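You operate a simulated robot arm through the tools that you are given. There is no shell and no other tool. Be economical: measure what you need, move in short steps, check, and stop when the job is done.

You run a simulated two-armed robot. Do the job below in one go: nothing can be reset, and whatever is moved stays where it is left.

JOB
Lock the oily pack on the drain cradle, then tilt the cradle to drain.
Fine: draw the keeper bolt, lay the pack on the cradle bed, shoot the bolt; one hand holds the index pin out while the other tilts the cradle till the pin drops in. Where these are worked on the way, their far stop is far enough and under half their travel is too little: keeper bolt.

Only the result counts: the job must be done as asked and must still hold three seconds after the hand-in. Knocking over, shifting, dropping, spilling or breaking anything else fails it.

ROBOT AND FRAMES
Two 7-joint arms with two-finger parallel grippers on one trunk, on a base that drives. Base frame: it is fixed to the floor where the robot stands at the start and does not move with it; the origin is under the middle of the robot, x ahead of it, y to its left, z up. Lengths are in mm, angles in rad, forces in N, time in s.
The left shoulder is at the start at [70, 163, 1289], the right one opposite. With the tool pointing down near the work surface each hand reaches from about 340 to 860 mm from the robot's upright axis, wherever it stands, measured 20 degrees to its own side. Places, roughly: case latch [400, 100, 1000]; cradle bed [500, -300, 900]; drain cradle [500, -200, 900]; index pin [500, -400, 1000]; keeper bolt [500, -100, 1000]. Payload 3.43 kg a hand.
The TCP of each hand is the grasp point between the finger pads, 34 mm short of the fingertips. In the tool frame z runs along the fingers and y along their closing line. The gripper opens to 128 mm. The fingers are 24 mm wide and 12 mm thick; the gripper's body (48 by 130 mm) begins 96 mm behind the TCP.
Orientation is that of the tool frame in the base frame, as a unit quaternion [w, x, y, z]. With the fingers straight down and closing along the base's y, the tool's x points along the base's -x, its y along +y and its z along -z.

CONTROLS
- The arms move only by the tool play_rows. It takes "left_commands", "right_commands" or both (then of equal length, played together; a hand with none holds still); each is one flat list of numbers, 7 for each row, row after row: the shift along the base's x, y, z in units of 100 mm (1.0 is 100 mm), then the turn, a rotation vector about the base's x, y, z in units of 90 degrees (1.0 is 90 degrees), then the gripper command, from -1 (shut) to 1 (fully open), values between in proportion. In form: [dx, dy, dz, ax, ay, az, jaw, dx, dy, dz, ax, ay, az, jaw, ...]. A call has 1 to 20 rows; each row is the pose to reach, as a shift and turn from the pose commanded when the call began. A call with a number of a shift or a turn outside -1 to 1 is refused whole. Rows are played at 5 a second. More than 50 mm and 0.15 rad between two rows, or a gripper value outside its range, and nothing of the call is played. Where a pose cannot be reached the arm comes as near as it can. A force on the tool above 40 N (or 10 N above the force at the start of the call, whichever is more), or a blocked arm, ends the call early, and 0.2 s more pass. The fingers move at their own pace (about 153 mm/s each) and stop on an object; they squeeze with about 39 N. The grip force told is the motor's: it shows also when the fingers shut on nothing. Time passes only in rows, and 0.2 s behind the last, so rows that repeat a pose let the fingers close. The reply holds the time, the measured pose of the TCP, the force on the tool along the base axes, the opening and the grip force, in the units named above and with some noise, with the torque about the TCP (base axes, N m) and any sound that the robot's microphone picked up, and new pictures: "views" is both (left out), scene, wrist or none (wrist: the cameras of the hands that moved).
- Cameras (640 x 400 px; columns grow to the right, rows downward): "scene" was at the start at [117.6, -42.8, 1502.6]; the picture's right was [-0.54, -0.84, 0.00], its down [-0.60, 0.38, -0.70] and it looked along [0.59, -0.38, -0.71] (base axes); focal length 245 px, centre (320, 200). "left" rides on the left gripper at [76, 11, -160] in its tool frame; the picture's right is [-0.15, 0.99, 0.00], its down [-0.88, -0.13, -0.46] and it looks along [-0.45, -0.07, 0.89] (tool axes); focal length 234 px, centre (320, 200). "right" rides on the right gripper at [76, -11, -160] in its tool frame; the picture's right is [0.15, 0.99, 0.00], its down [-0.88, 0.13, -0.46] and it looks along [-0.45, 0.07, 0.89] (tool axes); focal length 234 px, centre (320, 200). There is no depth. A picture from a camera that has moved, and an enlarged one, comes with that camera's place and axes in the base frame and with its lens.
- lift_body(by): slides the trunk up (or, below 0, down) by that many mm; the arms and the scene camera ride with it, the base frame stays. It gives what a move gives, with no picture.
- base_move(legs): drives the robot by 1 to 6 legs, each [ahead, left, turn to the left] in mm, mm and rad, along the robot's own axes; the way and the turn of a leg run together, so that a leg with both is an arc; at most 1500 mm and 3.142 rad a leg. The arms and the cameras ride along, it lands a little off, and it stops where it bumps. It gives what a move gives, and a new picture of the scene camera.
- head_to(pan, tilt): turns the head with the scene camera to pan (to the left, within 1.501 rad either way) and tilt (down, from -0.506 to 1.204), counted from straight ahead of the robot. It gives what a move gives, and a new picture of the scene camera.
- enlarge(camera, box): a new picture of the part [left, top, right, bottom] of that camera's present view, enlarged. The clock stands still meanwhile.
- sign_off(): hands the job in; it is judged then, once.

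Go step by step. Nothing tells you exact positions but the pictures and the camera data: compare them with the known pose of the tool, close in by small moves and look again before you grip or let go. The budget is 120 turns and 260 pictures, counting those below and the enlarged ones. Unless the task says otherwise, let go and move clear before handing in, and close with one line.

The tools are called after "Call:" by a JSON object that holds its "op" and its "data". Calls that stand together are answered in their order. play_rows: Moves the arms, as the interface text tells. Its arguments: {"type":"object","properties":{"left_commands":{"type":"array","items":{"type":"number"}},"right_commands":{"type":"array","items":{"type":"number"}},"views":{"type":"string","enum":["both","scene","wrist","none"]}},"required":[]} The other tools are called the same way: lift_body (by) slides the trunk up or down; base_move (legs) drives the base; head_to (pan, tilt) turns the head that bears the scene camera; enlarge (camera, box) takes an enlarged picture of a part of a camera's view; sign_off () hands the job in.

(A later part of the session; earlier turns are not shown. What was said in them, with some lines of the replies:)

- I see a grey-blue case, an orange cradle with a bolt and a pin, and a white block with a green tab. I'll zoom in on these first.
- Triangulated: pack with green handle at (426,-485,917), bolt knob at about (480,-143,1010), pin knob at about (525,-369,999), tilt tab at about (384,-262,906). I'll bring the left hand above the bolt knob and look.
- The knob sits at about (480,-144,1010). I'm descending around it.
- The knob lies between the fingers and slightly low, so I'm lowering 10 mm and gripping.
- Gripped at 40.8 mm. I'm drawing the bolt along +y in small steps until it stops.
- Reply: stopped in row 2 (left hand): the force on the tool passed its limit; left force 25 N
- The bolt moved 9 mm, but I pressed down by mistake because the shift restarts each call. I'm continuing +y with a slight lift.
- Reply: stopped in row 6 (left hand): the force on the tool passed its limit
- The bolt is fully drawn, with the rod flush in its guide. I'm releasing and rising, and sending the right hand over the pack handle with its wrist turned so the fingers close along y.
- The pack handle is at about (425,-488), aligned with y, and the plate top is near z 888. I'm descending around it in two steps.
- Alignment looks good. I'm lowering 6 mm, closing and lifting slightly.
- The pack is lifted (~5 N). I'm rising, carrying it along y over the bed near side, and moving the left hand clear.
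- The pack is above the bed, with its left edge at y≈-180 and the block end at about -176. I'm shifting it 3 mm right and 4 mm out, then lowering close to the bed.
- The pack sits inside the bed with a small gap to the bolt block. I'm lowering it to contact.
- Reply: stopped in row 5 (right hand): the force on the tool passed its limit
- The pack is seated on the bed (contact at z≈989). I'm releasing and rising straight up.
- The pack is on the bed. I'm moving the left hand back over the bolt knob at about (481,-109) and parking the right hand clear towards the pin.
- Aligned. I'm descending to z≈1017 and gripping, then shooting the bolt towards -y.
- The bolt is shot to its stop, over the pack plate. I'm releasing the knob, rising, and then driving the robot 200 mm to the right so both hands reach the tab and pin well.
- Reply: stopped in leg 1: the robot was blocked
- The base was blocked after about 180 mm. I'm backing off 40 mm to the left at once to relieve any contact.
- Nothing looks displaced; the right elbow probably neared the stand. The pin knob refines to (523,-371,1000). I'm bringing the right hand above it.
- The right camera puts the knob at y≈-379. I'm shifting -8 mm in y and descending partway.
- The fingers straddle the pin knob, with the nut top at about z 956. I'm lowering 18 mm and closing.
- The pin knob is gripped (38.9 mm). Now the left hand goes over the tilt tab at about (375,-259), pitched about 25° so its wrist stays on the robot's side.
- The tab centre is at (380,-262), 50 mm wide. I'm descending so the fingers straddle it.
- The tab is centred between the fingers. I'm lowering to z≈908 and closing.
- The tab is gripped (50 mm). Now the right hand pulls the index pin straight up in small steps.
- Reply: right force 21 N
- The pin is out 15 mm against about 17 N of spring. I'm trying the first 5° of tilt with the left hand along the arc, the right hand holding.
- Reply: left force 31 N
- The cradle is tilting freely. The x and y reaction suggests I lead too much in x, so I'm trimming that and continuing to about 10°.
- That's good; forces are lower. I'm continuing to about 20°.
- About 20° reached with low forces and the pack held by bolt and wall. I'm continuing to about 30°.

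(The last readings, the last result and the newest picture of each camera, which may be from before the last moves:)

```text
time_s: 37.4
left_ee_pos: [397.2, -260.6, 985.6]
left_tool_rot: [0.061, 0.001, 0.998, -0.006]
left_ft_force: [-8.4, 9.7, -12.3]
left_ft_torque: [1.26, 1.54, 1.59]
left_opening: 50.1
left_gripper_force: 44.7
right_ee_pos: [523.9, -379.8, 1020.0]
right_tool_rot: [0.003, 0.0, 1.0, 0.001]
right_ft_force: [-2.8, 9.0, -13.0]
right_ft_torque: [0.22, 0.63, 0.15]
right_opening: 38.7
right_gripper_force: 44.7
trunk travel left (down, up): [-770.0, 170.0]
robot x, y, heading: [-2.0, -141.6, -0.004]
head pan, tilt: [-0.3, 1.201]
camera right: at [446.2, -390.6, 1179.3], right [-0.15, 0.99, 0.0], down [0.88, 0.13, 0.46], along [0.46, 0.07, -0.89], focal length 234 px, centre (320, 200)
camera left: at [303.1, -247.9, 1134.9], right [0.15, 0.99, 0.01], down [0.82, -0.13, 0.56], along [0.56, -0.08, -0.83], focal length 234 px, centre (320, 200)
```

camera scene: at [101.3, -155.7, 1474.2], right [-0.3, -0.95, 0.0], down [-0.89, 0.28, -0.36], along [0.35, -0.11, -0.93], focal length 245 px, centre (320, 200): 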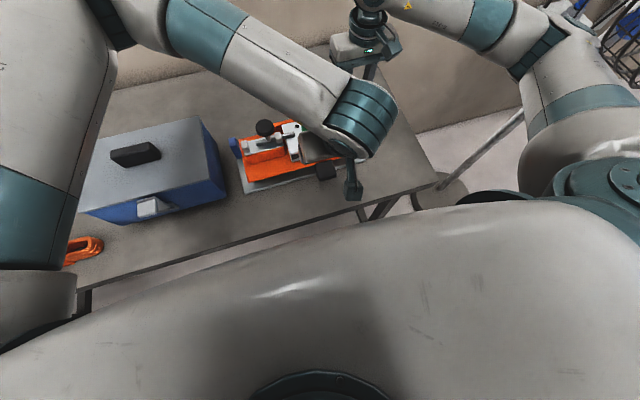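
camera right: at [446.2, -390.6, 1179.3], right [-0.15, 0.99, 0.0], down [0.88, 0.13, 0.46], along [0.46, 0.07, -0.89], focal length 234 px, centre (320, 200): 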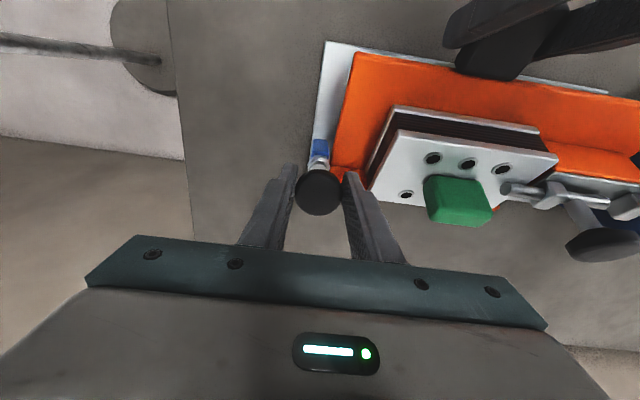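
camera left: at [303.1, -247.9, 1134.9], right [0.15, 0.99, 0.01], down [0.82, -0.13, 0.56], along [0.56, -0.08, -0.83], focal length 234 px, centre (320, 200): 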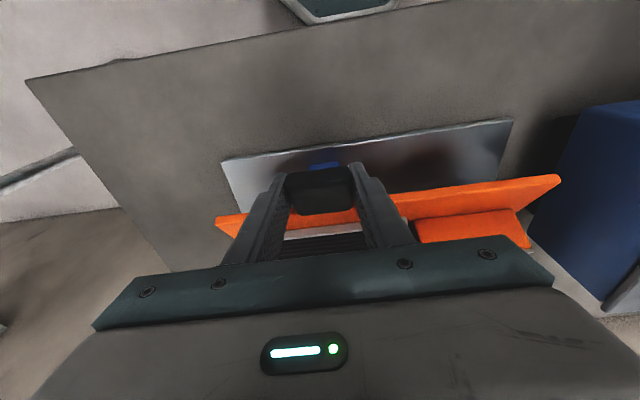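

About 29° now and still free. I'm continuing carefully in 5° pieces, watching for a stop.

Call:
{"op": "play_rows", "data": {"left_commands": [0.02, 0.01, 0.038, 0, 0.012, 0, -1, 0.044, 0.01, 0.075, 0, 0.024, 0, -1, 0.07, 0.01, 0.112, 0, 0.035, 0, -1], "right_commands": [0, 0, 0, 0, 0, 0, -1, 0, 0, 0, 0, 0, 0, -1, 0, 0, 0, 0, 0, 0, -1], "views": "none"}}

Call:
{"op": "enlarge", "data": {"camera": "scene", "box": [280, 40, 420, 180]}}

```text
time_s: 38.2
left_ee_pos: [404.1, -262.3, 997.6]
left_tool_rot: [0.035, 0.003, 0.999, -0.007]
left_ft_force: [-16.5, 1.5, -7.1]
left_ft_torque: [1.32, 1.56, 1.38]
left_opening: 50.3
left_gripper_force: 45.2
right_ee_pos: [523.1, -380.0, 1019.3]
right_tool_rot: [0.003, 0.0, 1.0, 0.001]
right_ft_force: [4.9, 12.6, -16.0]
right_ft_torque: [0.23, 0.42, 0.08]
right_opening: 39.0
right_gripper_force: 44.6
trunk travel left (down, up): [-770.0, 170.0]
robot x, y, heading: [-2.2, -142.1, -0.004]
head pan, tilt: [-0.3, 1.201]
```

```text
2.86 times, centred on (350, 110) of scene
camera zoom: at [102.2, -155.7, 1474.1], right [-0.3, -0.95, 0.0], down [-0.89, 0.28, -0.36], along [0.35, -0.11, -0.93], focal length 700 px, centre (234, 457)
```

zoom: 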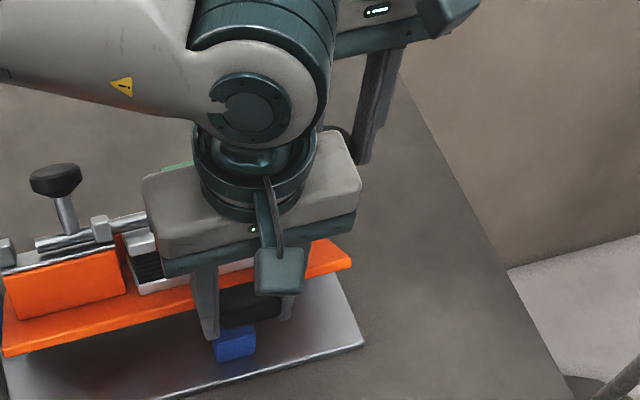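

Still free at about 34°. I'm continuing another 5° without turning the hand further.

Call:
{"op": "play_rows", "data": {"left_commands": [0.022, 0.01, 0.036, 0, 0, 0, -1, 0.048, 0.01, 0.072, 0, 0, 0, -1, 0.075, 0.01, 0.106, 0, 0, 0, -1], "right_commands": [0, 0, 0, 0, 0, 0, -1, 0, 0, 0, 0, 0, 0, -1, 0, 0, 0, 0, 0, 0, -1], "views": "wrist"}}

```text
time_s: 39.0
left_ee_pos: [411.5, -260.8, 1006.4]
left_tool_rot: [0.034, 0.002, 0.999, -0.006]
left_ft_force: [-24.9, -12.8, -27.1]
left_ft_torque: [1.52, 0.33, 1.0]
left_opening: 50.2
left_gripper_force: 44.8
right_ee_pos: [523.8, -380.3, 1020.0]
right_tool_rot: [0.005, 0.0, 1.0, 0.002]
right_ft_force: [6.9, 23.7, -13.3]
right_ft_torque: [0.34, -0.17, 0.13]
right_opening: 39.0
right_gripper_force: 45.0
trunk travel left (down, up): [-770.0, 170.0]
robot x, y, heading: [-1.0, -144.2, -0.007]
head pan, tilt: [-0.3, 1.201]
camera right: at [445.8, -391.6, 1179.3], right [-0.15, 0.99, 0.0], down [0.88, 0.13, 0.46], along [0.46, 0.07, -0.89], focal length 234 px, centre (320, 200)
camera left: at [327.1, -247.3, 1161.8], right [0.15, 0.99, 0.0], down [0.85, -0.13, 0.52], along [0.51, -0.08, -0.86], focal length 234 px, centre (320, 200)
```

right: 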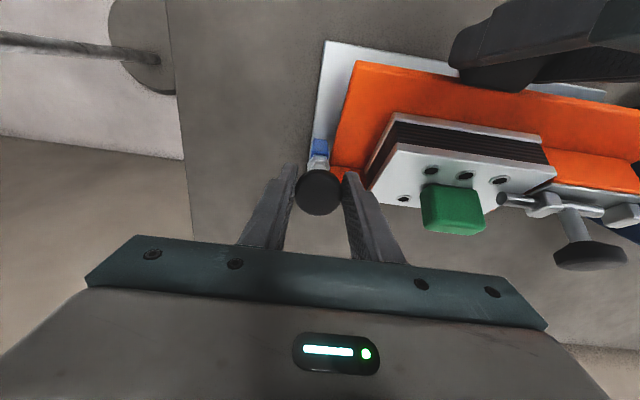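
left: 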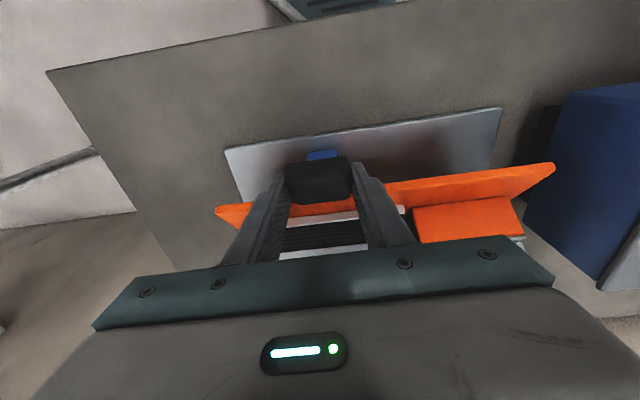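

Forces rose sharply, so the tilt seems to be at its end stop near 38°. I'm loosening the right grip to let the pin spring back, and checking where it goes.

Call:
{"op": "play_rows", "data": {"right_commands": [0, 0, 0, 0, 0, 0, -0.2, 0, 0, 0, 0, 0, 0, -0.2, 0, 0, 0, 0, 0, 0, -0.2], "left_commands": [0, 0, 0, 0, 0, 0, -1, 0, 0, 0, 0, 0, 0, -1, 0, 0, 0, 0, 0, 0, -1], "views": "none"}}

Call:
{"op": "enlarge", "data": {"camera": "right", "box": [240, 100, 440, 260]}}

Call:
{"op": "enlarge", "data": {"camera": "scene", "box": [280, 40, 420, 180]}}

```text
time_s: 39.8
left_ee_pos: [414.0, -261.3, 1007.0]
left_tool_rot: [0.036, 0.002, 0.999, -0.005]
left_ft_force: [-15.4, 0.3, -24.4]
left_ft_torque: [1.7, -0.04, 1.03]
left_opening: 49.7
left_gripper_force: 46.1
right_ee_pos: [522.3, -382.0, 1018.8]
right_tool_rot: [0.004, 0.0, 1.0, 0.001]
right_ft_force: [0.0, 0.7, -0.5]
right_ft_torque: [-0.01, 0.01, 0.0]
right_opening: 51.2
right_gripper_force: 0.0
trunk travel left (down, up): [-770.0, 170.0]
robot x, y, heading: [-1.2, -143.0, -0.006]
head pan, tilt: [-0.3, 1.201]
```

```text
2.50 times, centred on (340, 180) of right
camera zoom: at [444.9, -393.2, 1179.7], right [-0.15, 0.99, 0.0], down [0.88, 0.13, 0.46], along [0.46, 0.07, -0.89], focal length 585 px, centre (270, 250)
```

zoom: 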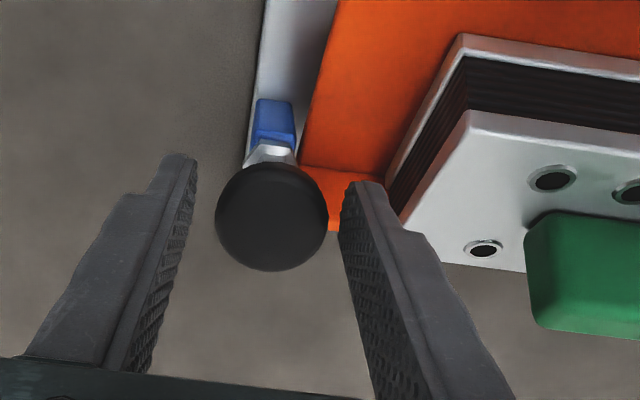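

```text
2.86 times, centred on (350, 110) of scene
camera zoom: at [100.9, -158.1, 1474.2], right [-0.3, -0.95, 0.0], down [-0.89, 0.28, -0.36], along [0.35, -0.11, -0.93], focal length 700 px, centre (234, 457)
```

zoom: 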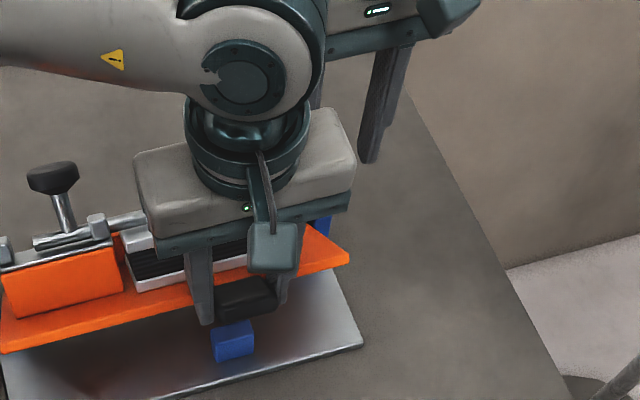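

The knob fell about 14 mm, so it's nearly or fully seated. I'll ease the left hand back along the arc a few mm to see whether the pin holds, or drops with a click.

Call:
{"op": "play_rows", "data": {"left_commands": [-0.01, 0, -0.015, 0, 0, 0, -1, -0.022, 0, -0.03, 0, 0, 0, -1, -0.03, 0, -0.045, 0, 0, 0, -1, -0.03, 0, -0.045, 0, 0, 0, -1], "views": "none"}}

Call:
{"op": "enlarge", "data": {"camera": "right", "box": [240, 100, 440, 260]}}

```text
time_s: 40.8
left_ee_pos: [411.2, -262.4, 1004.9]
left_tool_rot: [0.037, 0.002, 0.999, -0.006]
left_ft_force: [4.9, 1.5, 10.3]
left_ft_torque: [1.73, -1.54, 0.67]
left_opening: 50.2
left_gripper_force: 45.1
right_ee_pos: [523.2, -381.7, 1019.5]
right_tool_rot: [0.004, 0.0, 1.0, 0.001]
right_ft_force: [-0.1, 0.1, -0.2]
right_ft_torque: [0.01, -0.01, 0.01]
right_opening: 51.2
right_gripper_force: 0.0
trunk travel left (down, up): [-770.0, 170.0]
robot x, y, heading: [-2.4, -140.6, -0.002]
head pan, tilt: [-0.3, 1.201]
```

```text
2.50 times, centred on (340, 180) of right
camera zoom: at [445.5, -392.0, 1179.8], right [-0.15, 0.99, 0.0], down [0.88, 0.13, 0.46], along [0.46, 0.07, -0.89], focal length 585 px, centre (270, 250)
```

zoom: 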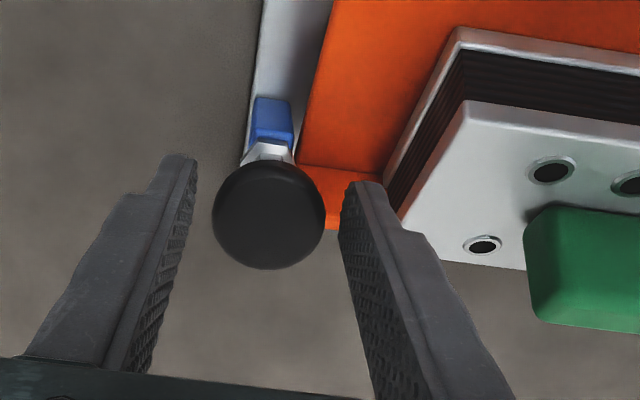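

The left force flipped to +10 N upward, so the cradle resists being lowered. I'll press 3 mm more to confirm.

Call:
{"op": "play_rows", "data": {"left_commands": [-0.01, 0, -0.015, 0, 0, 0, -1, -0.02, 0, -0.03, 0, 0, 0, -1, -0.02, 0, -0.03, 0, 0, 0, -1], "views": "none"}}

Call:
{"op": "enlarge", "data": {"camera": "right", "box": [240, 100, 440, 260]}}

```text
time_s: 41.6
left_ee_pos: [407.0, -262.2, 999.0]
left_tool_rot: [0.036, 0.001, 0.999, -0.006]
left_ft_force: [14.4, -2.4, 25.8]
left_ft_torque: [1.49, -1.11, 0.93]
left_opening: 50.2
left_gripper_force: 44.7
right_ee_pos: [523.8, -380.6, 1020.2]
right_tool_rot: [0.003, -0.002, 1.0, 0.001]
right_ft_force: [0.2, -0.1, 0.8]
right_ft_torque: [0.0, -0.02, 0.0]
right_opening: 51.2
right_gripper_force: 0.2
trunk travel left (down, up): [-770.0, 170.0]
robot x, y, heading: [2.3, -137.9, -0.005]
head pan, tilt: [-0.3, 1.201]
```

```text
2.50 times, centred on (340, 180) of right
camera zoom: at [445.7, -392.2, 1179.6], right [-0.15, 0.99, 0.0], down [0.88, 0.13, 0.46], along [0.46, 0.07, -0.89], focal length 585 px, centre (270, 250)
```

zoom: 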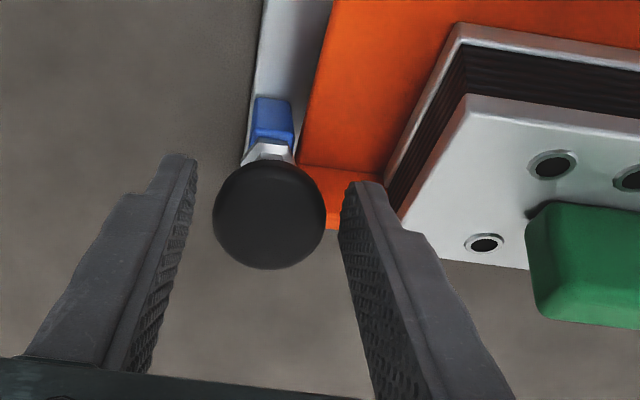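

The response is stiff in both directions (−24 to +25 N over a few mm), and the knob is about 14 mm down, so the pin is in. I'm unloading the left hand and loosening its fingers slightly while they still straddle the tab.

Call:
{"op": "play_rows", "data": {"left_commands": [0.012, 0, 0.02, 0, 0, 0, -1, 0.025, 0, 0.038, 0, 0, 0, -1, 0.025, 0, 0.038, 0, 0, 0, -0.15, 0.025, 0, 0.038, 0, 0, 0, -0.15, 0.025, 0, 0.038, 0, 0, 0, -0.15], "views": "wrist"}}

Call:
{"op": "enlarge", "data": {"camera": "right", "box": [240, 60, 540, 260]}}

```text
time_s: 42.8
left_ee_pos: [408.9, -260.1, 1002.7]
left_tool_rot: [0.035, 0.003, 0.999, -0.007]
left_ft_force: [0.1, -0.6, 0.9]
left_ft_torque: [0.01, -0.01, -0.01]
left_opening: 54.5
left_gripper_force: 0.0
right_ee_pos: [521.1, -380.4, 1019.9]
right_tool_rot: [0.004, -0.001, 1.0, 0.002]
right_ft_force: [-1.1, 0.2, 0.8]
right_ft_torque: [0.0, 0.01, -0.02]
right_opening: 51.1
right_gripper_force: 0.1
trunk travel left (down, up): [-770.0, 170.0]
robot x, y, heading: [-0.3, -145.5, -0.002]
head pan, tilt: [-0.3, 1.201]
camera left: at [323.6, -246.6, 1158.0], right [0.15, 0.99, 0.0], down [0.85, -0.13, 0.52], along [0.51, -0.08, -0.86], focal length 234 px, centre (320, 200)
```

left: 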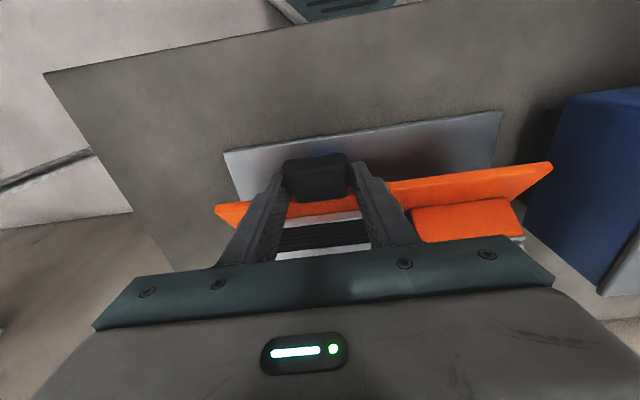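

```text
2.00 times, centred on (390, 160) of right
camera zoom: at [445.2, -392.0, 1179.7], right [-0.15, 0.99, 0.0], down [0.88, 0.13, 0.46], along [0.46, 0.07, -0.89], focal length 468 px, centre (180, 280)
```

zoom: 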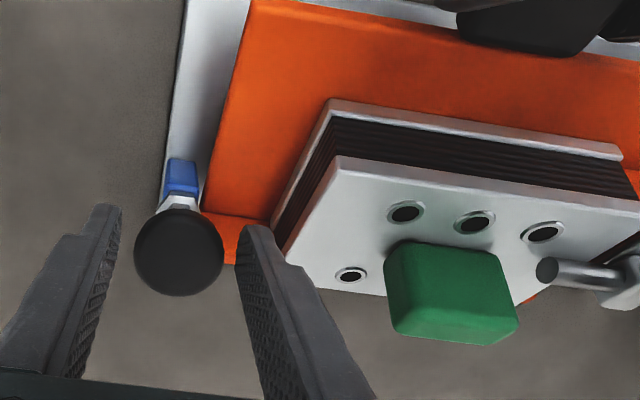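

With the left grip loosened and no force on it, the cradle holds its tilt, so the pin is locked in. I'm withdrawing the left hand up and back, then lifting the right hand off the knob.

Call:
{"op": "play_rows", "data": {"left_commands": [0, 0, 0, 0, 0, 0, 0.1, 0, 0, 0, 0, 0, 0, 0.1, 0, 0, 0.25, 0, 0, 0, 0.1, -0.1, 0, 0.55, 0, 0, 0, 0.1, -0.2, 0.1, 0.9, 0, 0, 0, 0.1, -0.25, 0.45, 1, 0, 0, 0, 0.1, -0.25, 0.9, 1, 0, 0, 0, 0.1], "views": "none"}}

Call:
{"op": "play_rows", "data": {"right_commands": [0, 0, 0.2, 0, 0, 0, -0.2, 0, 0, 0.5, 0, 0, 0, -0.2, 0, 0, 0.9, 0, 0, 0, -0.2, 0, -0.4, 1, 0, 0, 0, -0.2, 0, -0.7, 1, 0, 0, 0, -0.2], "views": "wrist"}}

Call:
{"op": "enlarge", "data": {"camera": "scene", "box": [200, 50, 420, 200]}}

```text
time_s: 44.4
left_ee_pos: [385.5, -167.2, 1102.1]
left_tool_rot: [0.035, 0.003, 0.999, -0.007]
left_ft_force: [1.0, 0.1, 0.0]
left_ft_torque: [0.0, 0.01, -0.01]
left_opening: 70.6
left_gripper_force: 0.0
right_ee_pos: [523.0, -377.3, 1020.2]
right_tool_rot: [0.003, -0.001, 1.0, 0.001]
right_ft_force: [0.3, -0.3, 0.2]
right_ft_torque: [-0.02, -0.02, 0.01]
right_opening: 51.1
right_gripper_force: 0.0
trunk travel left (down, up): [-770.0, 170.0]
robot x, y, heading: [1.0, -141.2, -0.001]
head pan, tilt: [-0.3, 1.201]
```

```text
time_s: 45.6
left_ee_pos: [384.1, -171.4, 1103.7]
left_tool_rot: [0.035, 0.002, 0.999, -0.006]
left_ft_force: [0.4, 0.0, 0.6]
left_ft_torque: [-0.01, -0.01, -0.01]
left_opening: 70.5
left_gripper_force: 0.0
right_ee_pos: [523.4, -449.3, 1117.0]
right_tool_rot: [0.003, -0.001, 1.0, 0.001]
right_ft_force: [0.0, -0.3, -0.8]
right_ft_torque: [0.04, 0.02, -0.01]
right_opening: 51.3
right_gripper_force: 0.1
trunk travel left (down, up): [-770.0, 170.0]
robot x, y, heading: [-0.0, -143.5, -0.005]
head pan, tilt: [-0.3, 1.201]
camera right: at [445.3, -462.0, 1277.1], right [-0.15, 0.99, 0.0], down [0.88, 0.13, 0.46], along [0.46, 0.07, -0.89], focal length 234 px, centre (320, 200)
```

right: 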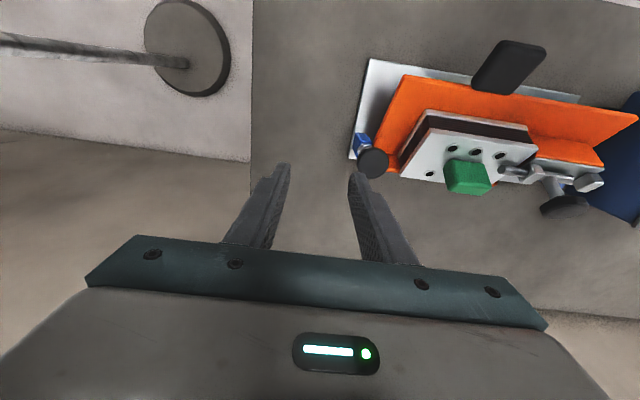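

```text
2.67 times, centred on (310, 125) of scene
camera zoom: at [101.0, -158.1, 1474.2], right [-0.3, -0.95, 0.0], down [-0.89, 0.28, -0.36], along [0.35, -0.11, -0.93], focal length 653 px, centre (347, 400)
```

zoom: 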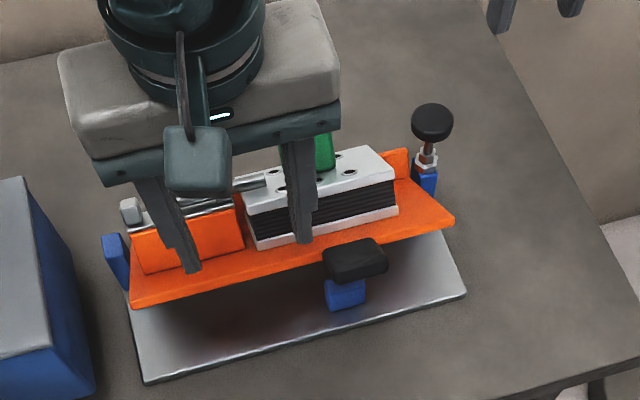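

The cradle stands tilted unaided, and the pin knob-to-nut gap matches the original, so it's fully seated. I'm moving the left hand clear and taking a last look.

Call:
{"op": "play_rows", "data": {"left_commands": [-0.1, 0, 0.4, 0, 0, 0, 0.1, -0.2, 0.1, 0.8, 0, 0, 0, 0.1, -0.2, 0.5, 1, 0, 0, 0, 0.1, -0.2, 1, 1, 0, 0, 0, 0.1], "views": "scene"}}

Call:
{"op": "enlarge", "data": {"camera": "scene", "box": [200, 50, 420, 200]}}

```text
time_s: 46.6
left_ee_pos: [366.7, -66.7, 1200.1]
left_tool_rot: [0.035, 0.002, 0.999, -0.007]
left_ft_force: [-0.5, 0.4, 0.0]
left_ft_torque: [-0.05, -0.04, -0.01]
left_opening: 70.5
left_gripper_force: 0.2
right_ee_pos: [523.2, -447.3, 1117.8]
right_tool_rot: [0.003, 0.0, 1.0, 0.0]
right_ft_force: [1.3, 0.4, 1.3]
right_ft_torque: [-0.04, -0.04, 0.0]
right_opening: 51.0
right_gripper_force: 0.1
trunk travel left (down, up): [-770.0, 170.0]
robot x, y, heading: [-4.1, -138.6, 0.001]
head pan, tilt: [-0.3, 1.201]
camera scene: at [101.5, -153.5, 1474.2], right [-0.3, -0.95, 0.0], down [-0.89, 0.28, -0.36], along [0.35, -0.11, -0.93], focal length 245 px, centre (320, 200)
```

scene: 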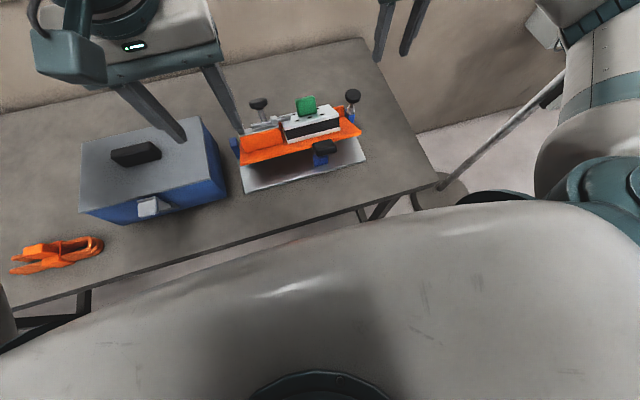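

```text
2.67 times, centred on (310, 125) of scene
camera zoom: at [101.5, -153.5, 1474.2], right [-0.3, -0.95, 0.0], down [-0.89, 0.28, -0.36], along [0.35, -0.11, -0.93], focal length 653 px, centre (347, 400)
```

zoom: 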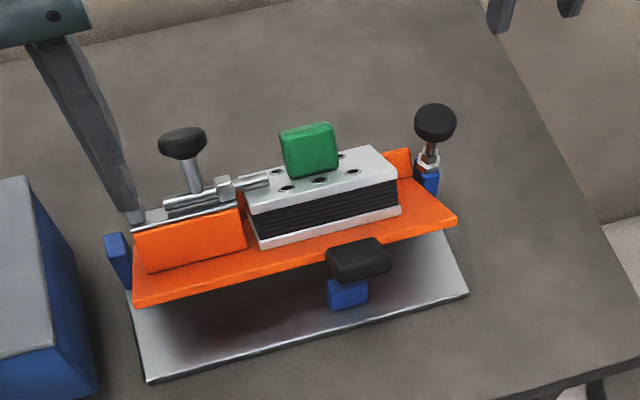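

The cradle is tilted and pinned, the bolt is over the pack, and both hands are clear. I'm handing in now.

Call:
{"op": "sign_off", "data": {}}

```text
The job is handed in.
```

The pack is bolted on the cradle bed, and the cradle is tilted about 38° and held there by the index pin. During a drive to the right, the base was blocked and I backed off at once. Nothing looked displaced afterwards.
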